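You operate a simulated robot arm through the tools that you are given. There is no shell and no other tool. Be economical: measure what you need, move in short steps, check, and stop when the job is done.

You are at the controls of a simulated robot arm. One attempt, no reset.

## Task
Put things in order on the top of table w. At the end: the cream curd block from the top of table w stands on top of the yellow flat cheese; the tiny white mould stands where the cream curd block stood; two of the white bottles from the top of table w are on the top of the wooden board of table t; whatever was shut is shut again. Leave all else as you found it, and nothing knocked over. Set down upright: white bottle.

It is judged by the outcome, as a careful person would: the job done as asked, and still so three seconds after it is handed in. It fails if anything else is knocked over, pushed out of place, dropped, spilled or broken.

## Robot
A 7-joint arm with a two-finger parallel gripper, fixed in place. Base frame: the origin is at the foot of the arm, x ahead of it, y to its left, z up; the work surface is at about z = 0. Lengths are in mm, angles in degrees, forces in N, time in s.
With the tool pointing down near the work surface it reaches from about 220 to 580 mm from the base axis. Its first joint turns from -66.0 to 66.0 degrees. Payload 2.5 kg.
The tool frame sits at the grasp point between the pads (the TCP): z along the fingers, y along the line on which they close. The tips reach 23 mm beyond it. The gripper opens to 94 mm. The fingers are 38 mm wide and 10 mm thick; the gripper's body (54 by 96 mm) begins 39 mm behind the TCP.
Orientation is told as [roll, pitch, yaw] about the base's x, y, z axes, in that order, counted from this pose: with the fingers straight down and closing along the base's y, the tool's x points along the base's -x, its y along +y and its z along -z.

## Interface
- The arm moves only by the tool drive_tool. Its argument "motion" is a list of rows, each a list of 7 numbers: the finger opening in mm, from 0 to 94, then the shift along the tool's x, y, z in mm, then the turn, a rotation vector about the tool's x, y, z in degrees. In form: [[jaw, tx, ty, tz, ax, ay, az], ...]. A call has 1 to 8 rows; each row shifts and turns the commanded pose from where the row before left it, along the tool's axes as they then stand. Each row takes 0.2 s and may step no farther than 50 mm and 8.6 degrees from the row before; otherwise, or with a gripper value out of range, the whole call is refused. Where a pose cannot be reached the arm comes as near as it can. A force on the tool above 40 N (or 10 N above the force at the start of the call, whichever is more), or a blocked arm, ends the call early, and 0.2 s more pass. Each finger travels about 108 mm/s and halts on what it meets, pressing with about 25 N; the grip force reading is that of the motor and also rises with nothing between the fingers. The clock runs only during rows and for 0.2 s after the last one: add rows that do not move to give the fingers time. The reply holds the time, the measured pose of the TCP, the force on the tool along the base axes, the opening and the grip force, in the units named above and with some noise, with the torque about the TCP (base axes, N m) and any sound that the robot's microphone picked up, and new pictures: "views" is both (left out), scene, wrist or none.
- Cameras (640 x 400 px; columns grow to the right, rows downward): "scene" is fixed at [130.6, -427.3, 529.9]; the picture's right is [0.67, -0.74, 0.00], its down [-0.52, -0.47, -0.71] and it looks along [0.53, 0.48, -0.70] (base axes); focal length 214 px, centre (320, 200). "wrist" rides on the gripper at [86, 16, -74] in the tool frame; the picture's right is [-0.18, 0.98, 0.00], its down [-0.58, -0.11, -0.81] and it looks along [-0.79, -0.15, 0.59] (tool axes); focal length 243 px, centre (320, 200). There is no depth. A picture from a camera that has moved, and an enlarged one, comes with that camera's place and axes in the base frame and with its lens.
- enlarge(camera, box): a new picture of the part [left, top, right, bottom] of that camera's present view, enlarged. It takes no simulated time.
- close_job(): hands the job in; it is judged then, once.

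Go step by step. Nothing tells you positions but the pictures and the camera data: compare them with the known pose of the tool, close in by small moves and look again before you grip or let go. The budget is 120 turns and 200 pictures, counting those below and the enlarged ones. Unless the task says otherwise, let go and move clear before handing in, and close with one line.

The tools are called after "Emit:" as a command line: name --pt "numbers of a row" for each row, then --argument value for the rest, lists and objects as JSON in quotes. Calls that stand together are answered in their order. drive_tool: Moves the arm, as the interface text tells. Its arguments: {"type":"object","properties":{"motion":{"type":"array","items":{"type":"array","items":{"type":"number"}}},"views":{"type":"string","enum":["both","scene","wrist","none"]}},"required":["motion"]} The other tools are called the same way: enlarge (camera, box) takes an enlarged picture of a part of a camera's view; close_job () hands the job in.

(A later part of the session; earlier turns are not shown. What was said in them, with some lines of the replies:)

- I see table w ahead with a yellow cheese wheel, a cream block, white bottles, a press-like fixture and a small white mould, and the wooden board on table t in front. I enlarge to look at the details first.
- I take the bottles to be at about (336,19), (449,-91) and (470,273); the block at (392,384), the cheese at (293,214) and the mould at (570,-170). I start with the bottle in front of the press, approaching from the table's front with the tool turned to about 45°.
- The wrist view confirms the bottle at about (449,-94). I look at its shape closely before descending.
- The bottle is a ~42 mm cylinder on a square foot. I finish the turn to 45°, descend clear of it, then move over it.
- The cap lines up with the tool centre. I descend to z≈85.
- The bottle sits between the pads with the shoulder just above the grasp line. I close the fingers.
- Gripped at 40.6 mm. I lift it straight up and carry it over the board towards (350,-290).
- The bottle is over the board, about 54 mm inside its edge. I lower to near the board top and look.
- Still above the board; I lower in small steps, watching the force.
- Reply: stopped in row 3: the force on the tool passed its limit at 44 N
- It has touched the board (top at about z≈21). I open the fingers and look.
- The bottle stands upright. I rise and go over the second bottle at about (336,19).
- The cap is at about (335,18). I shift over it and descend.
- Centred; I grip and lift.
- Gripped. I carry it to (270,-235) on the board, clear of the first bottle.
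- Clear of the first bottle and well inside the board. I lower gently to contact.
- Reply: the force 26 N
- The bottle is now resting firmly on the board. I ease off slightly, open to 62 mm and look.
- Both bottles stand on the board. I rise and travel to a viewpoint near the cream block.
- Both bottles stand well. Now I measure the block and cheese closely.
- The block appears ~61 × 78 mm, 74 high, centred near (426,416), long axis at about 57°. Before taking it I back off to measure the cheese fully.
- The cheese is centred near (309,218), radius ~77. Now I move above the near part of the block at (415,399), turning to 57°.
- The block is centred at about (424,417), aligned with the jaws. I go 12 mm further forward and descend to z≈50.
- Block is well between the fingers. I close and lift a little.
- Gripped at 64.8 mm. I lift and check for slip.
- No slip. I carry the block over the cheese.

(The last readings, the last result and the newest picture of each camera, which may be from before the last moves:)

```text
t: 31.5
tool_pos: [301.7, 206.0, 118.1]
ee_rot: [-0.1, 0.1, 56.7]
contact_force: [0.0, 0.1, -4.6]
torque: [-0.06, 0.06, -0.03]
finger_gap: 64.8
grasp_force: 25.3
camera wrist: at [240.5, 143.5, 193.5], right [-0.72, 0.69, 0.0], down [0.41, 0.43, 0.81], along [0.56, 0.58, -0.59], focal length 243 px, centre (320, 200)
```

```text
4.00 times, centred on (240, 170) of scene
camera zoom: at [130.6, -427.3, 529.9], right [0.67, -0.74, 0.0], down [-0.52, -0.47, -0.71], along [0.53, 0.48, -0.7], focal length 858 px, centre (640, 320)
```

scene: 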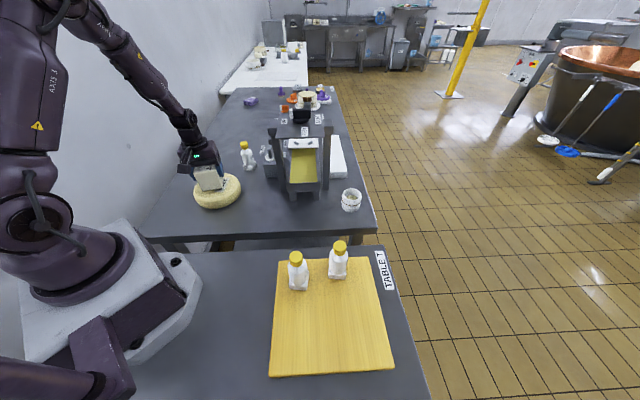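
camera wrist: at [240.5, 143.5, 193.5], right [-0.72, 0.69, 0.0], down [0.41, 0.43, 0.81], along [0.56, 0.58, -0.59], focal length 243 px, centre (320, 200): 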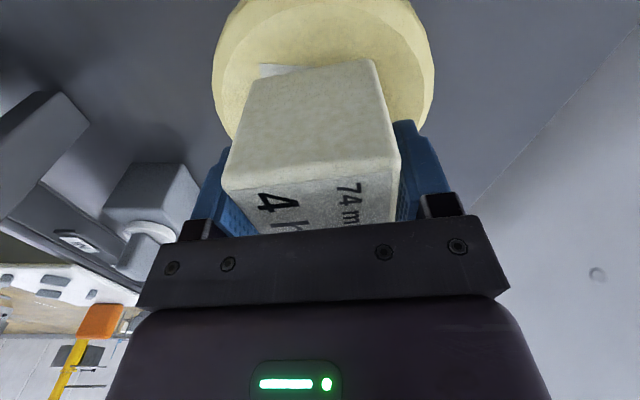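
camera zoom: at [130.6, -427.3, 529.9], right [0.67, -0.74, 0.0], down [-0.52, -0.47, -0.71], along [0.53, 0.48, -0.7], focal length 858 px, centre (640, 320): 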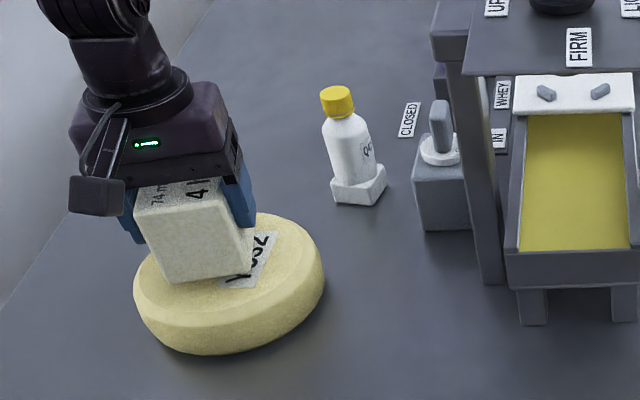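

The block is centred over the cheese to within a few mm. I nudge 4 mm back and lower in small steps.

Emit:
drive_tool --pt "52 4 0 6 0 0 0" --pt "52 0 0 3 0 0 0" --pt "52 0 0 3 0 0 0" --pt "52 0 0 2 0 0 0" --pt "52 0 0 2 0 0 0" --pt "52 0 0 0 0 0 0"

Emit:
enlarge --camera "scene" --box '[180, 140, 260, 220]'

```text
t: 32.9
tool_pos: [299.7, 204.8, 101.1]
ee_rot: [-0.1, -0.1, 56.8]
contact_force: [-5.3, -2.6, 24.7]
torque: [0.35, 0.64, 0.18]
finger_gap: 65.0
grasp_force: 24.5
camera wrist: at [239.3, 142.0, 177.7], right [-0.72, 0.69, 0.0], down [0.41, 0.43, 0.81], along [0.56, 0.58, -0.59], focal length 243 px, centre (320, 200)
```

scene: 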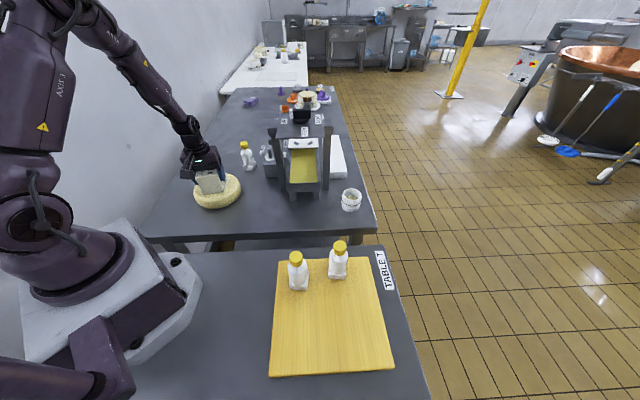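
wrist: 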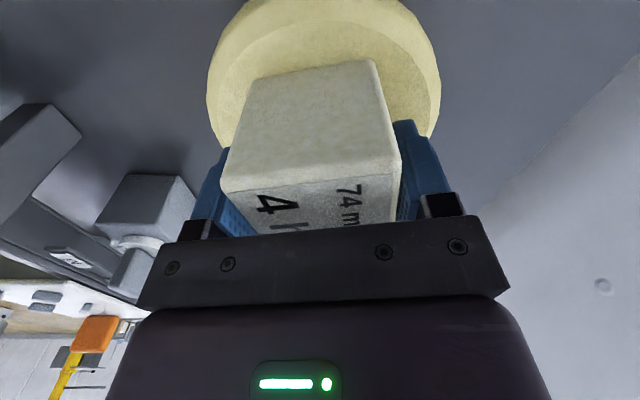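

```text
5.00 times, centred on (220, 180) of scene
camera zoom: at [130.5, -427.4, 529.8], right [0.67, -0.74, 0.0], down [-0.52, -0.47, -0.71], along [0.53, 0.48, -0.7], focal length 1072 px, centre (820, 300)
```

zoom: 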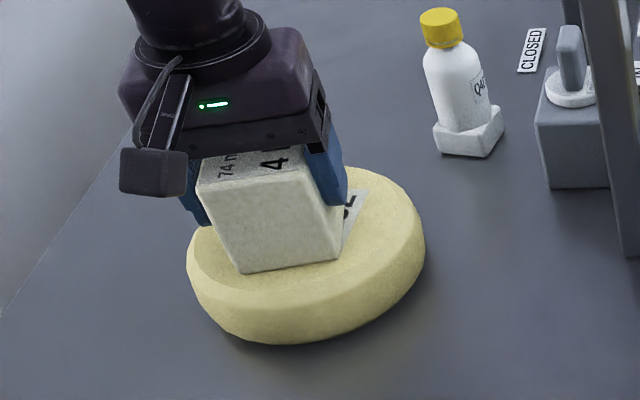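

Resting on the cheese, centred. I ease off and open.

Emit:
drive_tool --pt "52 0 0 -0.8 0 0 0" --pt "66 0 0 0 0 0 0" --pt "76 0 0 0 0 0 0" --pt "92 0 0 0 0 0 0" --pt "92 0 0 0 0 0 0" --views "wrist"

```text
t: 34.1
tool_pos: [298.5, 205.7, 100.9]
ee_rot: [-0.1, 0.0, 56.6]
contact_force: [-0.7, -0.6, -0.5]
torque: [-0.01, -0.03, -0.02]
finger_gap: 92.0
grasp_force: 0.0
camera wrist: at [238.9, 141.8, 177.5], right [-0.72, 0.69, 0.0], down [0.41, 0.43, 0.81], along [0.56, 0.58, -0.59], focal length 243 px, centre (320, 200)
```

wrist: 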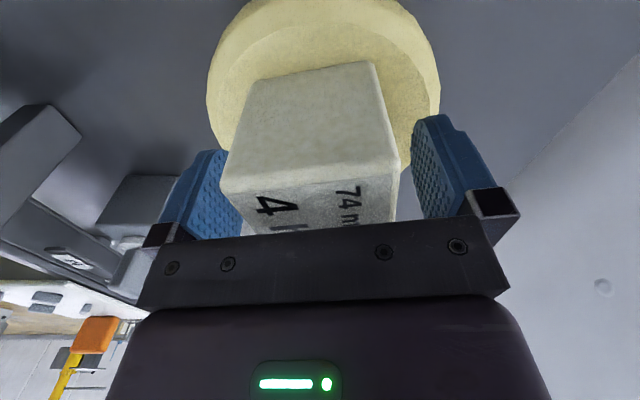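

The block stands on the cheese. I rise, turn the tool back to about -16°, and go round in front of the press to view the mould.

Emit:
drive_tool --pt "92 0 0 -40 0 0 0" --pt "92 0 0 -40 0 0 0" --pt "92 0 0 -40 0 0 8.2" --pt "92 0 0 -40 0 0 8.2" --pt "92 0 0 0 0 0 8.2" --pt "92 0 0 0 0 0 8.2" --pt "92 0 0 0 0 0 8.2" --pt "92 0 0 0 0 0 8.2" --views "both"

Emit:
enlarge --camera "scene" --box '[160, 120, 320, 220]'

```text
t: 35.9
tool_pos: [299.8, 205.0, 262.4]
ee_rot: [-0.2, -0.1, 7.3]
contact_force: [-0.3, 0.5, 0.1]
torque: [-0.04, 0.01, -0.01]
finger_gap: 92.1
grasp_force: 0.1
camera wrist: at [212.0, 210.1, 337.6], right [0.06, 1.0, 0.0], down [0.59, -0.03, 0.81], along [0.81, -0.05, -0.59], focal length 243 px, centre (320, 200)
```

scene: 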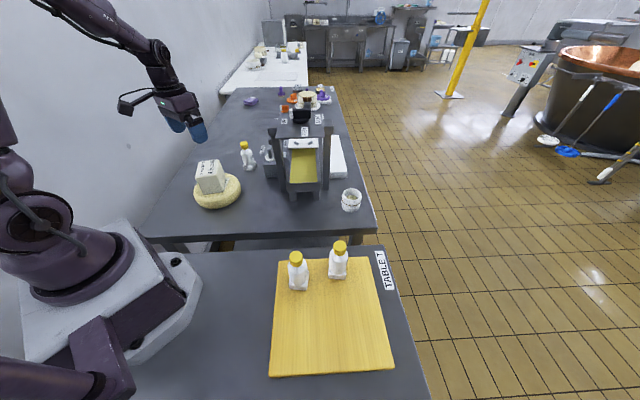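
wrist: 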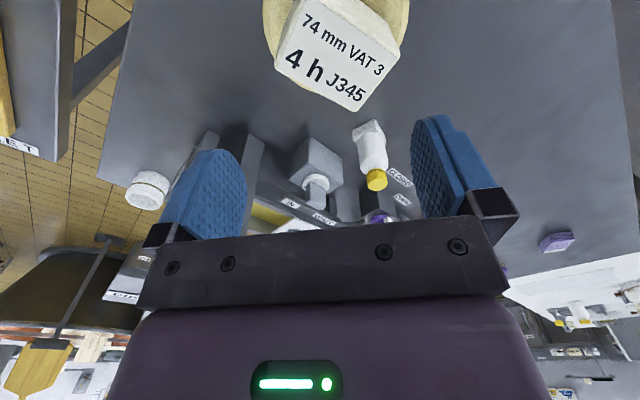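

```text
4.00 times, centred on (240, 170) of scene
camera zoom: at [130.6, -427.3, 529.9], right [0.67, -0.74, 0.0], down [-0.52, -0.47, -0.71], along [0.53, 0.48, -0.7], focal length 858 px, centre (640, 320)
```

zoom: 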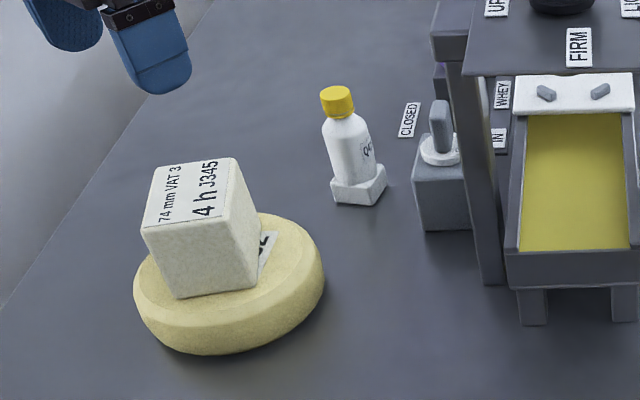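

The block stands squarely on the cheese. I continue round to the mould.

Emit:
drive_tool --pt "92 0.4 -48.2 0 0 0 0" --pt "92 0.4 -48.2 0 0 0 0" --pt "92 0.4 -48.2 0 0 0 0" --pt "92 0.4 -48.2 0 0 0 0" --pt "92 0.4 -48.2 0 0 0 0" --pt "92 0.4 -48.2 0 0 0 0" --pt "92 0.4 -48.2 0 0 0 0" --views "none"

Emit:
drive_tool --pt "94 0 0 0 0 0 8" --pt "94 0 0 0 0 0 8" --pt "94 0 0 0 0 0 8" --pt "94 -40 0 10 0 0 0" --pt "94 -40 0 10 0 0 0" --pt "94 -40 0 10 0 0 0" --pt "94 0 0 10 0 0 0" --pt "94 0 0 0 0 0 0"

Emit:
enlarge --camera "wrist" --box '[160, 0, 480, 200]'

```text
t: 37.5
tool_pos: [341.1, -130.0, 263.5]
ee_rot: [-0.1, 0.0, 7.3]
contact_force: [0.1, 0.0, 0.2]
torque: [0.01, 0.02, -0.01]
finger_gap: 92.0
grasp_force: 0.0
```

```text
t: 39.3
tool_pos: [453.2, -164.2, 220.7]
ee_rot: [0.0, -0.1, -16.6]
contact_force: [0.1, 0.4, -1.1]
torque: [-0.01, -0.01, 0.0]
finger_gap: 93.8
grasp_force: 0.1
camera wrist: at [376.7, -124.2, 297.4], right [0.46, 0.89, 0.0], down [0.53, -0.27, 0.81], along [0.72, -0.37, -0.59], focal length 243 px, centre (320, 200)
```

scene: 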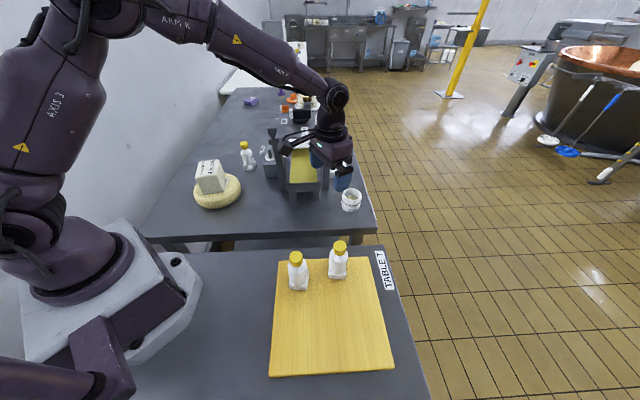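
wrist: 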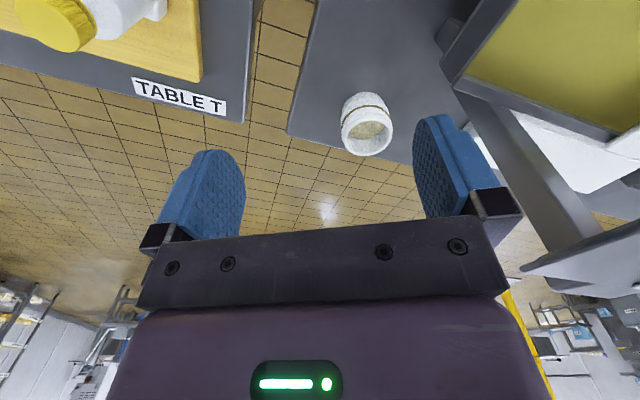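

```text
2.00 times, centred on (320, 100) of wrist
camera zoom: at [376.7, -124.2, 297.4], right [0.46, 0.89, 0.0], down [0.53, -0.27, 0.81], along [0.72, -0.37, -0.59], focal length 485 px, centre (320, 400)
```

zoom: 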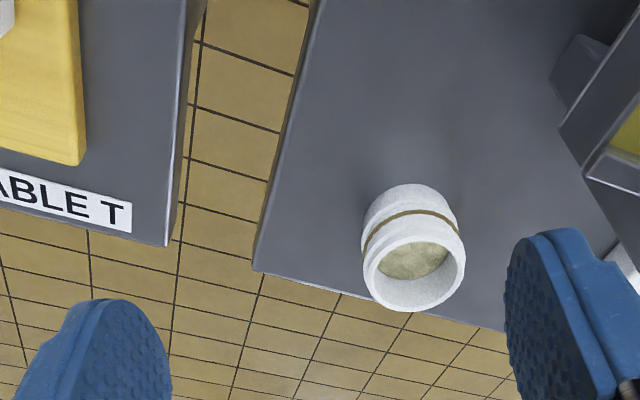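

The mould is at about (578,-163), 55 mm high and ~62 mm wide, at ~600 mm from the base. I move above it and see whether the arm reaches upright.

Emit:
drive_tool --pt "94 -30 9.2 10 0 0 0" --pt "94 -30 9.2 20 0 0 0" --pt "94 -30 9.2 30 0 0 0" --pt "94 -30 9.2 30 0 0 0" --pt "94 0 0 20 0 0 0" --pt "94 0 0 0 0 0 0"

Emit:
enlarge --camera "scene" --box '[250, 110, 410, 210]'

```text
t: 40.7
tool_pos: [579.2, -165.3, 114.2]
ee_rot: [-0.1, 0.0, -16.6]
contact_force: [0.7, 0.4, -0.3]
torque: [-0.02, -0.01, 0.03]
finger_gap: 94.0
grasp_force: 0.1
camera wrist: at [500.9, -124.2, 188.7], right [0.46, 0.89, 0.0], down [0.53, -0.27, 0.81], along [0.72, -0.37, -0.59], focal length 243 px, centre (320, 200)
```

scene: 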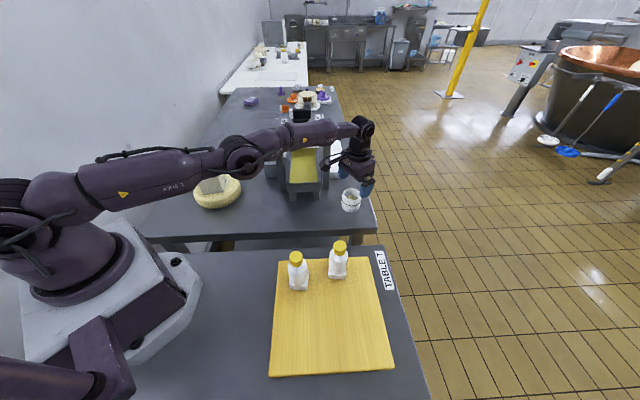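
wrist: 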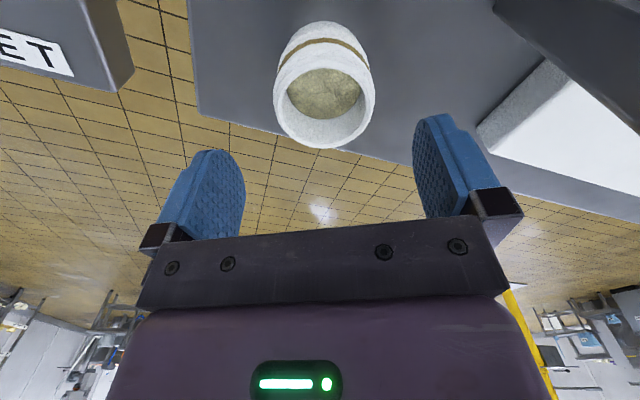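

```text
4.00 times, centred on (330, 160) of scene
camera zoom: at [130.6, -427.3, 529.9], right [0.67, -0.74, 0.0], down [-0.52, -0.47, -0.71], along [0.53, 0.48, -0.7], focal length 858 px, centre (280, 360)
```

zoom: 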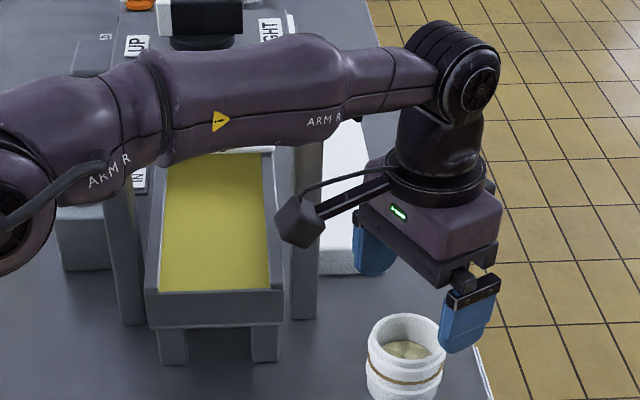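

The arm reaches upright here. I correct 3 mm sideways and descend to z≈38.

Emit:
drive_tool --pt "94 0 2.9 20 0 0 0" --pt "94 0 0 20 0 0 0" --pt "94 0 0 20 0 0 0" --pt "94 0 0 16 0 0 0" --pt "94 0 0 0 0 0 0"

Emit:
enlarge --camera "scene" --box '[250, 120, 410, 220]'

```text
t: 41.9
tool_pos: [571.2, -157.7, 38.3]
ee_rot: [-0.1, 0.0, -16.6]
contact_force: [0.0, 0.3, 0.2]
torque: [0.0, 0.0, 0.0]
finger_gap: 94.0
grasp_force: 0.0
out of reach, approached as far as the arm can: row 1, 3
camera wrist: at [494.0, -116.8, 113.4], right [0.46, 0.89, 0.0], down [0.53, -0.27, 0.81], along [0.72, -0.37, -0.59], focal length 243 px, centre (320, 200)
```

scene: 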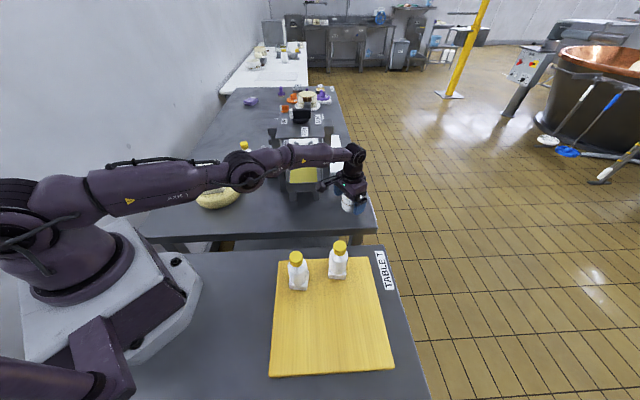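
wrist: 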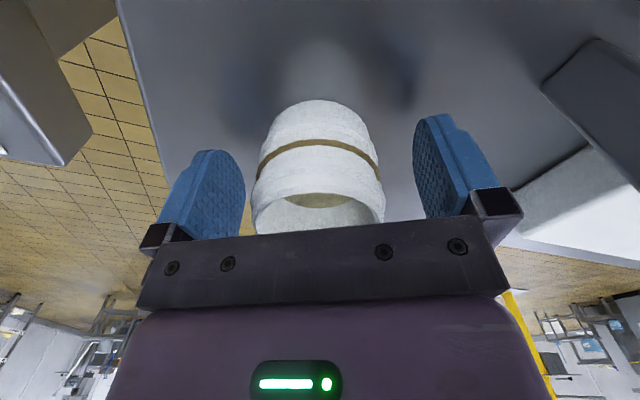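

```text
4.00 times, centred on (330, 170) of scene
camera zoom: at [130.6, -427.3, 529.9], right [0.67, -0.74, 0.0], down [-0.52, -0.47, -0.71], along [0.53, 0.48, -0.7], focal length 858 px, centre (280, 320)
```

zoom: 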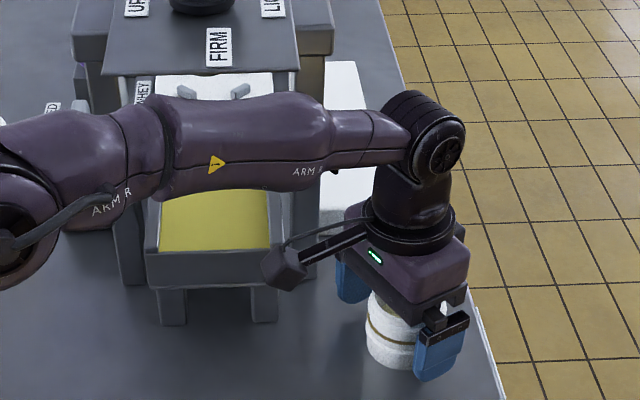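

The arm stops ~10 mm short of the mould's centre, but the pads still span its diameter. I close.

Emit:
drive_tool --pt "75 0 0 0 0 0 0" --pt "60 0 0 0 0 0 0" --pt "52 0 0 0 0 0 0" --pt "52 0 0 0 0 0 0" --pt "52 0 0 0 0 0 0" --views "wrist"

```text
t: 43.1
tool_pos: [573.0, -157.9, 38.3]
ee_rot: [0.0, -0.1, -16.6]
contact_force: [0.3, -1.4, 1.1]
torque: [0.01, 0.01, 0.02]
finger_gap: 61.9
grasp_force: 25.3
camera wrist: at [494.0, -116.7, 113.7], right [0.46, 0.89, 0.0], down [0.53, -0.27, 0.81], along [0.72, -0.37, -0.59], focal length 243 px, centre (320, 200)
```

wrist: 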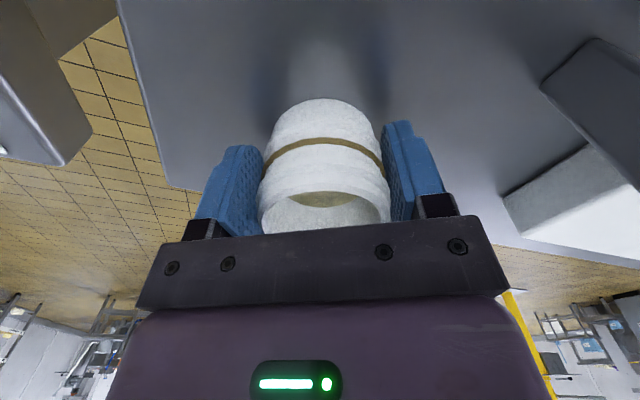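

Gripped at 61.9 mm. I lift gently and check.

Emit:
drive_tool --pt "52 0 0 -8 0 0 0" --pt "52 5 0 -15 0 0 0" --pt "52 10 0 -20 0 0 0" --pt "52 15 0 -30 0 0 0" --pt "52 0 0 0 0 0 0"

```text
t: 44.3
tool_pos: [546.2, -149.8, 110.9]
ee_rot: [0.0, -0.1, -16.5]
contact_force: [0.4, 0.2, -1.7]
torque: [-0.02, -0.02, 0.03]
finger_gap: 61.9
grasp_force: 24.7
camera wrist: at [468.0, -109.4, 186.5], right [0.46, 0.89, 0.0], down [0.53, -0.27, 0.81], along [0.72, -0.37, -0.59], focal length 243 px, centre (320, 200)
```

scene: 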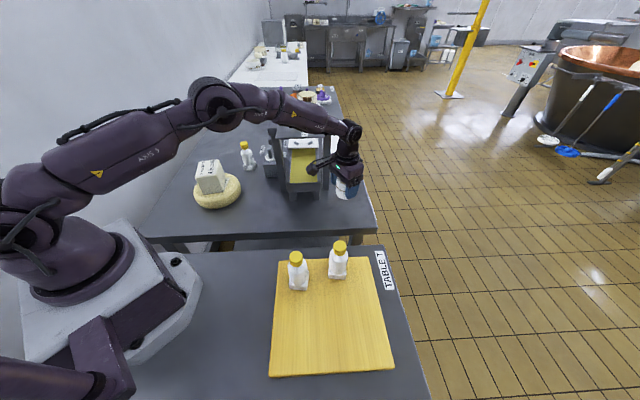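
wrist: 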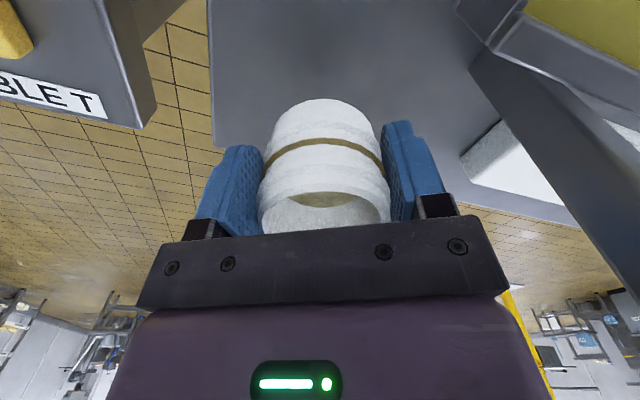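

Lifted without slip. I retract inward and up, clear of the press.

Emit:
drive_tool --pt "52 42 -1 -24 0 0 0" --pt "52 42 -1 -24 0 0 0" --pt "52 42 -1 -24 0 0 0" --pt "52 42 -1 -24 0 0 0" --pt "52 42 -1 -24 0 0 0" --pt "52 0 0 0 0 0 -8.3" --pt "52 0 0 0 0 0 -8.3" --pt "52 0 0 0 0 0 -8.3" --views "none"

```text
t: 46.1
tool_pos: [344.6, -95.1, 228.3]
ee_rot: [-0.2, -0.1, 8.5]
contact_force: [-0.1, 0.4, -1.3]
torque: [0.02, 0.02, 0.04]
finger_gap: 61.9
grasp_force: 25.6
```

Emit:
drive_tool --pt "52 2.3 46.7 0 0 0 0" --pt "52 2.3 46.7 0 0 0 0" --pt "52 2.3 46.7 0 0 0 0" --pt "52 2.3 46.7 0 0 0 0" --pt "52 2.3 46.7 0 0 0 0" --pt "52 2.3 46.7 0 0 0 0" --pt "52 0 0 0 0 0 -8.3" --pt "52 0 0 0 0 0 -8.3" --views "none"

Emit:
drive_tool --pt "52 0 0 0 0 0 -8.3" --pt "52 0 0 0 0 0 -8.3" --pt "52 0 0 0 0 0 -8.3" --pt "52 0 0 0 0 0 0" --views "both"

```text
t: 47.9
tool_pos: [289.1, 179.3, 227.7]
ee_rot: [-0.1, 0.1, 25.1]
contact_force: [0.5, 0.1, -2.0]
torque: [0.02, 0.04, 0.0]
finger_gap: 61.8
grasp_force: 25.2
```

```text
t: 48.9
tool_pos: [288.5, 180.0, 229.3]
ee_rot: [-0.1, 0.0, 50.0]
contact_force: [-0.5, -0.6, -0.4]
torque: [-0.05, 0.01, -0.02]
finger_gap: 61.9
grasp_force: 24.9
camera wrist: at [221.1, 124.5, 305.0], right [-0.63, 0.77, 0.0], down [0.46, 0.38, 0.81], along [0.62, 0.51, -0.59], focal length 243 px, centre (320, 200)
```

scene: 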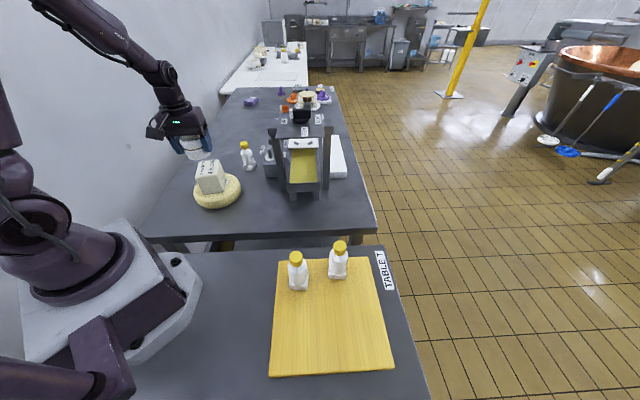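
wrist: 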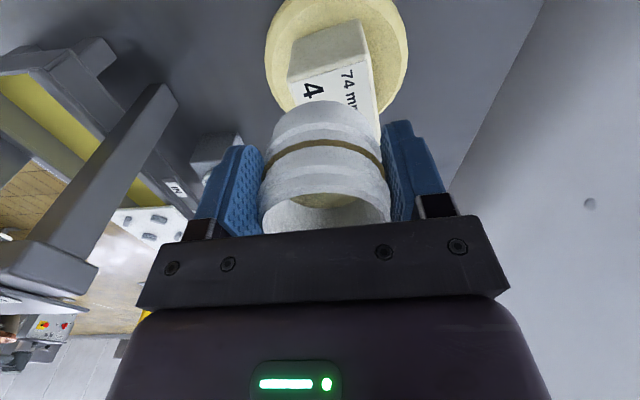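

Now I move out to the block's old spot at (424,417), descending once past the cheese.

Emit:
drive_tool --pt "52 -43.3 8.1 0 0 0 0" --pt "52 -43.3 8.1 0 0 0 0" --pt "52 -43.3 8.1 0 0 0 0" --pt "52 -43.3 8.1 0 0 0 0" --pt "52 -43.3 8.1 20 0 0 0" --pt "52 -43.3 8.1 20 0 0 0" --pt "52 0 0 40 0 0 0" --pt "52 0 0 40 0 0 0"

Emit:
enlarge --camera "scene" --box '[160, 90, 320, 190]'

```text
t: 50.7
tool_pos: [420.5, 410.3, 108.9]
ee_rot: [-0.1, 0.1, 49.9]
contact_force: [-0.1, -0.2, -1.2]
torque: [-0.01, 0.03, -0.02]
finger_gap: 61.9
grasp_force: 25.3
camera wrist: at [351.9, 354.2, 185.0], right [-0.63, 0.77, 0.0], down [0.46, 0.38, 0.81], along [0.62, 0.51, -0.59], focal length 243 px, centre (320, 200)
```

scene: 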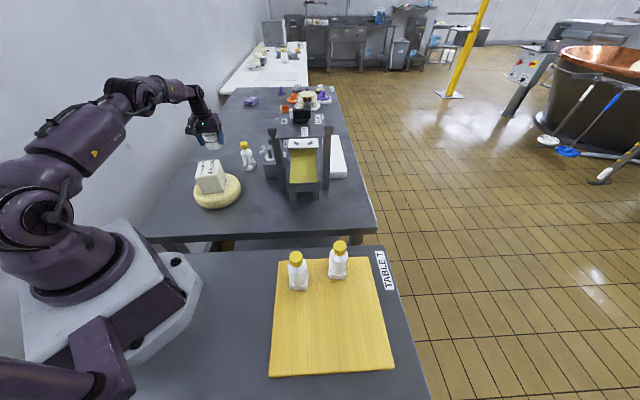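
wrist: 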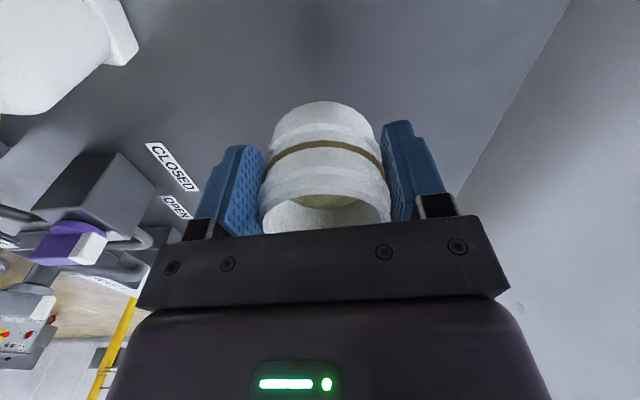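

```text
4.00 times, centred on (240, 140) of scene
camera zoom: at [130.6, -427.3, 529.9], right [0.67, -0.74, 0.0], down [-0.52, -0.47, -0.71], along [0.53, 0.48, -0.7], focal length 858 px, centre (640, 440)
```

zoom: 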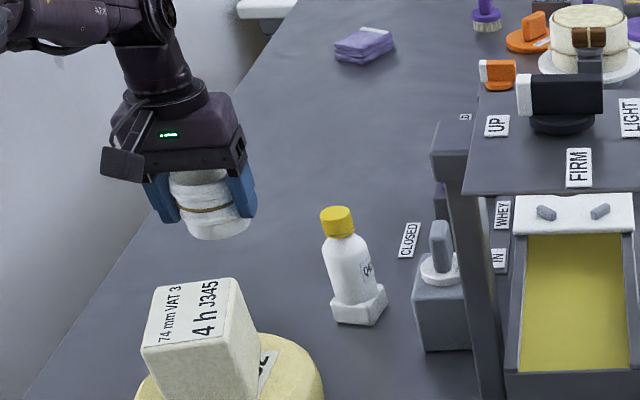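

Right above the old spot. I lower: fast to z≈44, then gently.

Emit:
drive_tool --pt "52 1 0 30 0 0 0" --pt "52 0 0 25 0 0 0" --pt "52 0 0 9 0 0 0" --pt "52 0 0 3 0 0 0" --pt "52 0 0 2 0 0 0" --pt "52 0 0 0 0 0 0"

Emit:
enlarge --camera "scene" --box '[160, 90, 320, 190]'

```text
t: 52.1
tool_pos: [417.8, 408.0, 41.6]
ee_rot: [-0.1, 0.0, 49.8]
contact_force: [0.5, -0.4, -1.2]
torque: [-0.01, 0.02, 0.03]
finger_gap: 61.8
grasp_force: 24.5
camera wrist: at [350.9, 352.7, 117.1], right [-0.63, 0.77, 0.0], down [0.46, 0.38, 0.81], along [0.63, 0.51, -0.59], focal length 243 px, centre (320, 200)
```

scene: 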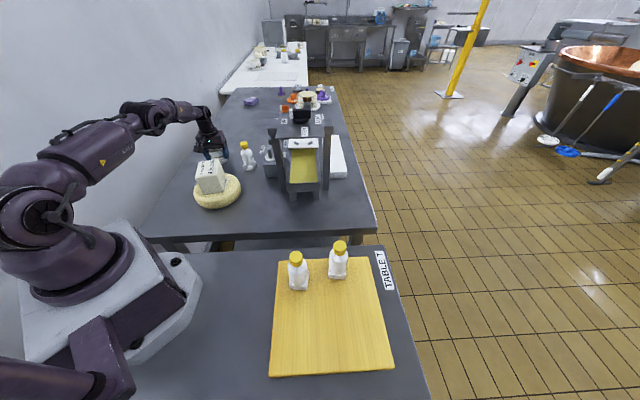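
wrist: 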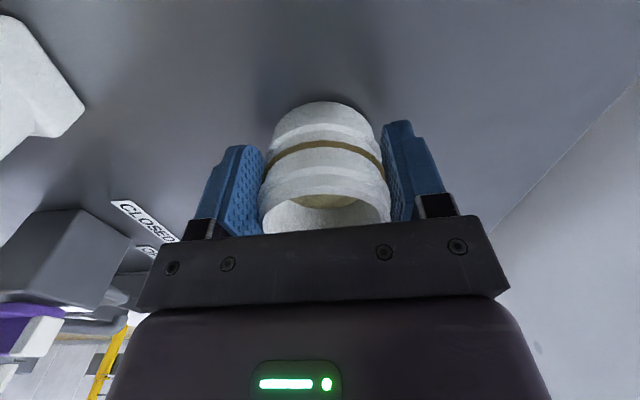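

```text
4.00 times, centred on (240, 140) of scene
camera zoom: at [130.6, -427.3, 529.9], right [0.67, -0.74, 0.0], down [-0.52, -0.47, -0.71], along [0.53, 0.48, -0.7], focal length 858 px, centre (640, 440)
```

zoom: 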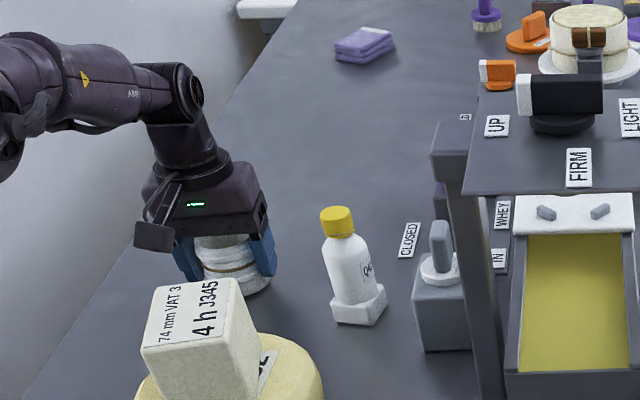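

Emit:
drive_tool --pt "52 0 0 1.2 0 0 0" --pt "52 0 0 1.2 0 0 0" --pt "52 0 0 1.2 0 0 0" --pt "52 0 0 0 0 0 0" --views "none"

```text
t: 53.1
tool_pos: [418.6, 408.2, 39.0]
ee_rot: [-0.1, 0.0, 49.8]
contact_force: [0.3, -0.3, 1.1]
torque: [0.01, 0.01, 0.01]
finger_gap: 62.0
grasp_force: 25.2
```

Only beginning to touch; I lower a last bit.

Emit:
drive_tool --pt "52 0 0 0.7 0 0 0" --pt "52 0 0 0.7 0 0 0" --pt "52 0 0 0 0 0 0" --views "none"

```text
t: 53.9
tool_pos: [418.4, 409.3, 38.1]
ee_rot: [-0.1, -0.2, 49.8]
contact_force: [-4.0, -4.1, 20.8]
torque: [0.2, 0.11, 0.02]
finger_gap: 61.7
grasp_force: 24.9
```

The mould is firmly on the table. I ease off and open.

Emit:
drive_tool --pt "52 0 0 -0.6 0 0 0" --pt "66 0 0 0 0 0 0" --pt "80 0 0 0 0 0 0" --pt "92 0 0 0 0 0 0" --pt "92 0 0 0 0 0 0" --views "wrist"

```text
t: 55.1
tool_pos: [418.3, 407.6, 37.0]
ee_rot: [-0.2, 0.1, 49.8]
contact_force: [-0.5, 0.4, -0.2]
torque: [-0.02, -0.01, 0.0]
finger_gap: 92.0
grasp_force: 0.1
camera wrist: at [350.9, 353.6, 112.0], right [-0.63, 0.77, 0.0], down [0.46, 0.38, 0.81], along [0.63, 0.51, -0.59], focal length 243 px, centre (320, 200)
```

wrist: 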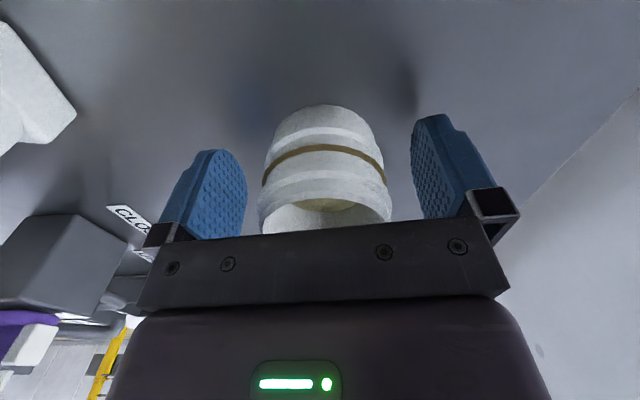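

Released cleanly. I rise straight up, back away, and check the whole scene.

Emit:
drive_tool --pt "92 0 0 -40 0 0 0" --pt "92 0 0 -45 0 0 0" --pt "92 0 0 -45 0 0 0" --pt "92 0 0 -45 0 0 0" --pt "92 30 0 -30 0 0 0" --pt "92 40 0 -10 0 0 0" --pt "92 0 0 0 0 0 0"

Emit:
enlarge --camera "scene" --box '[170, 120, 380, 250]'

Emit:
enlarge --camera "scene" --box '[240, 220, 430, 340]'

Emit:
enlarge --camera "scene" --box '[240, 70, 360, 145]'

```text
t: 56.7
tool_pos: [373.1, 355.1, 252.0]
ee_rot: [-0.1, 0.0, 49.8]
contact_force: [0.4, -0.7, 0.1]
torque: [0.01, 0.0, -0.02]
finger_gap: 91.7
grasp_force: 0.0
camera wrist: at [305.7, 299.6, 327.8], right [-0.63, 0.77, 0.0], down [0.46, 0.37, 0.81], along [0.63, 0.51, -0.59], focal length 243 px, centre (320, 200)
```

scene: 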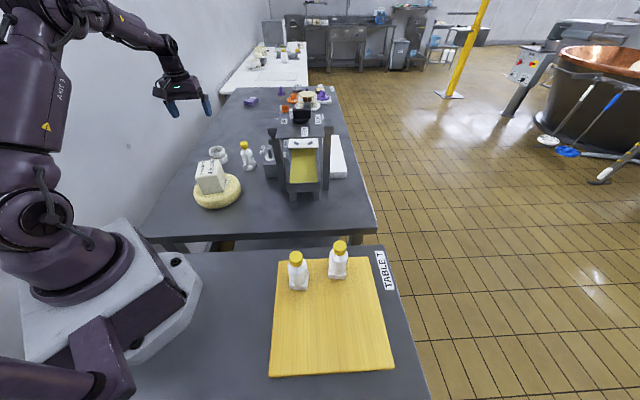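
wrist: 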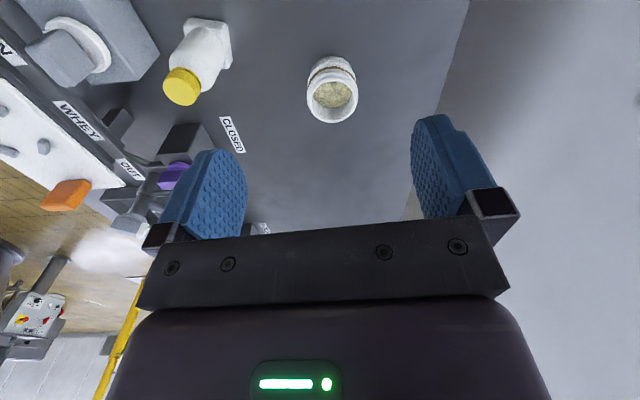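

```text
3.05 times, centred on (275, 185) of scene
camera zoom: at [130.6, -427.3, 529.9], right [0.67, -0.74, 0.0], down [-0.52, -0.47, -0.71], along [0.53, 0.48, -0.7], focal length 654 px, centre (457, 246)
```

zoom: 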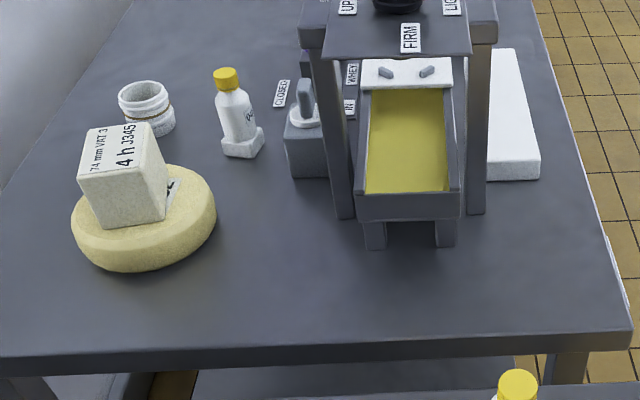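

```text
3.33 times, centred on (335, 280) of scene
camera zoom: at [130.6, -427.3, 529.9], right [0.67, -0.74, 0.0], down [-0.52, -0.47, -0.71], along [0.53, 0.48, -0.7], focal length 715 px, centre (270, -67)
```

zoom: 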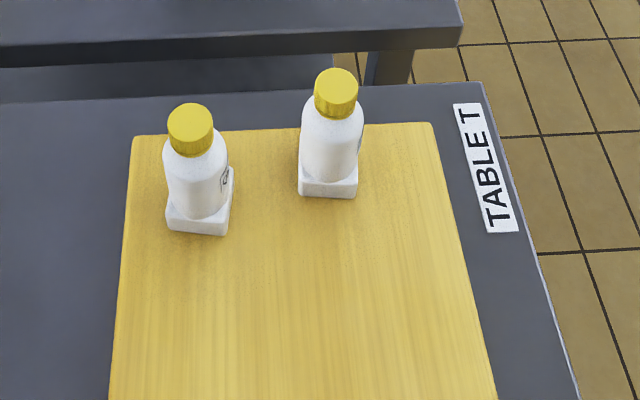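

```text
5.33 times, centred on (300, 108) of scene
camera zoom: at [130.6, -427.3, 529.9], right [0.67, -0.74, 0.0], down [-0.52, -0.47, -0.71], along [0.53, 0.48, -0.7], focal length 1144 px, centre (427, 693)
```

zoom: 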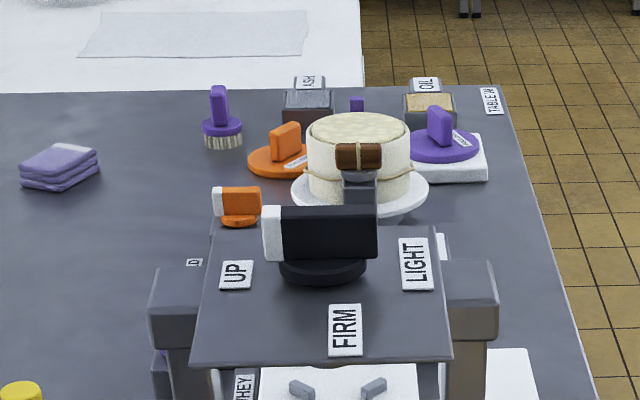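

Everything is in place: the block stands on the cheese, the mould is at the block's old spot, both bottles are upright on the board, and nothing else has moved. I hand in.

Emit:
close_job

```text
The job is handed in.
```

The job is handed in. The cream curd block stands on the yellow cheese, and the tiny white mould stands within about 5 mm of the block's old spot. Two white bottles stand upright on the wooden board of table t. Nothing was opened, so nothing needed shutting, and the last pictures show nothing knocked over and nothing else moved.
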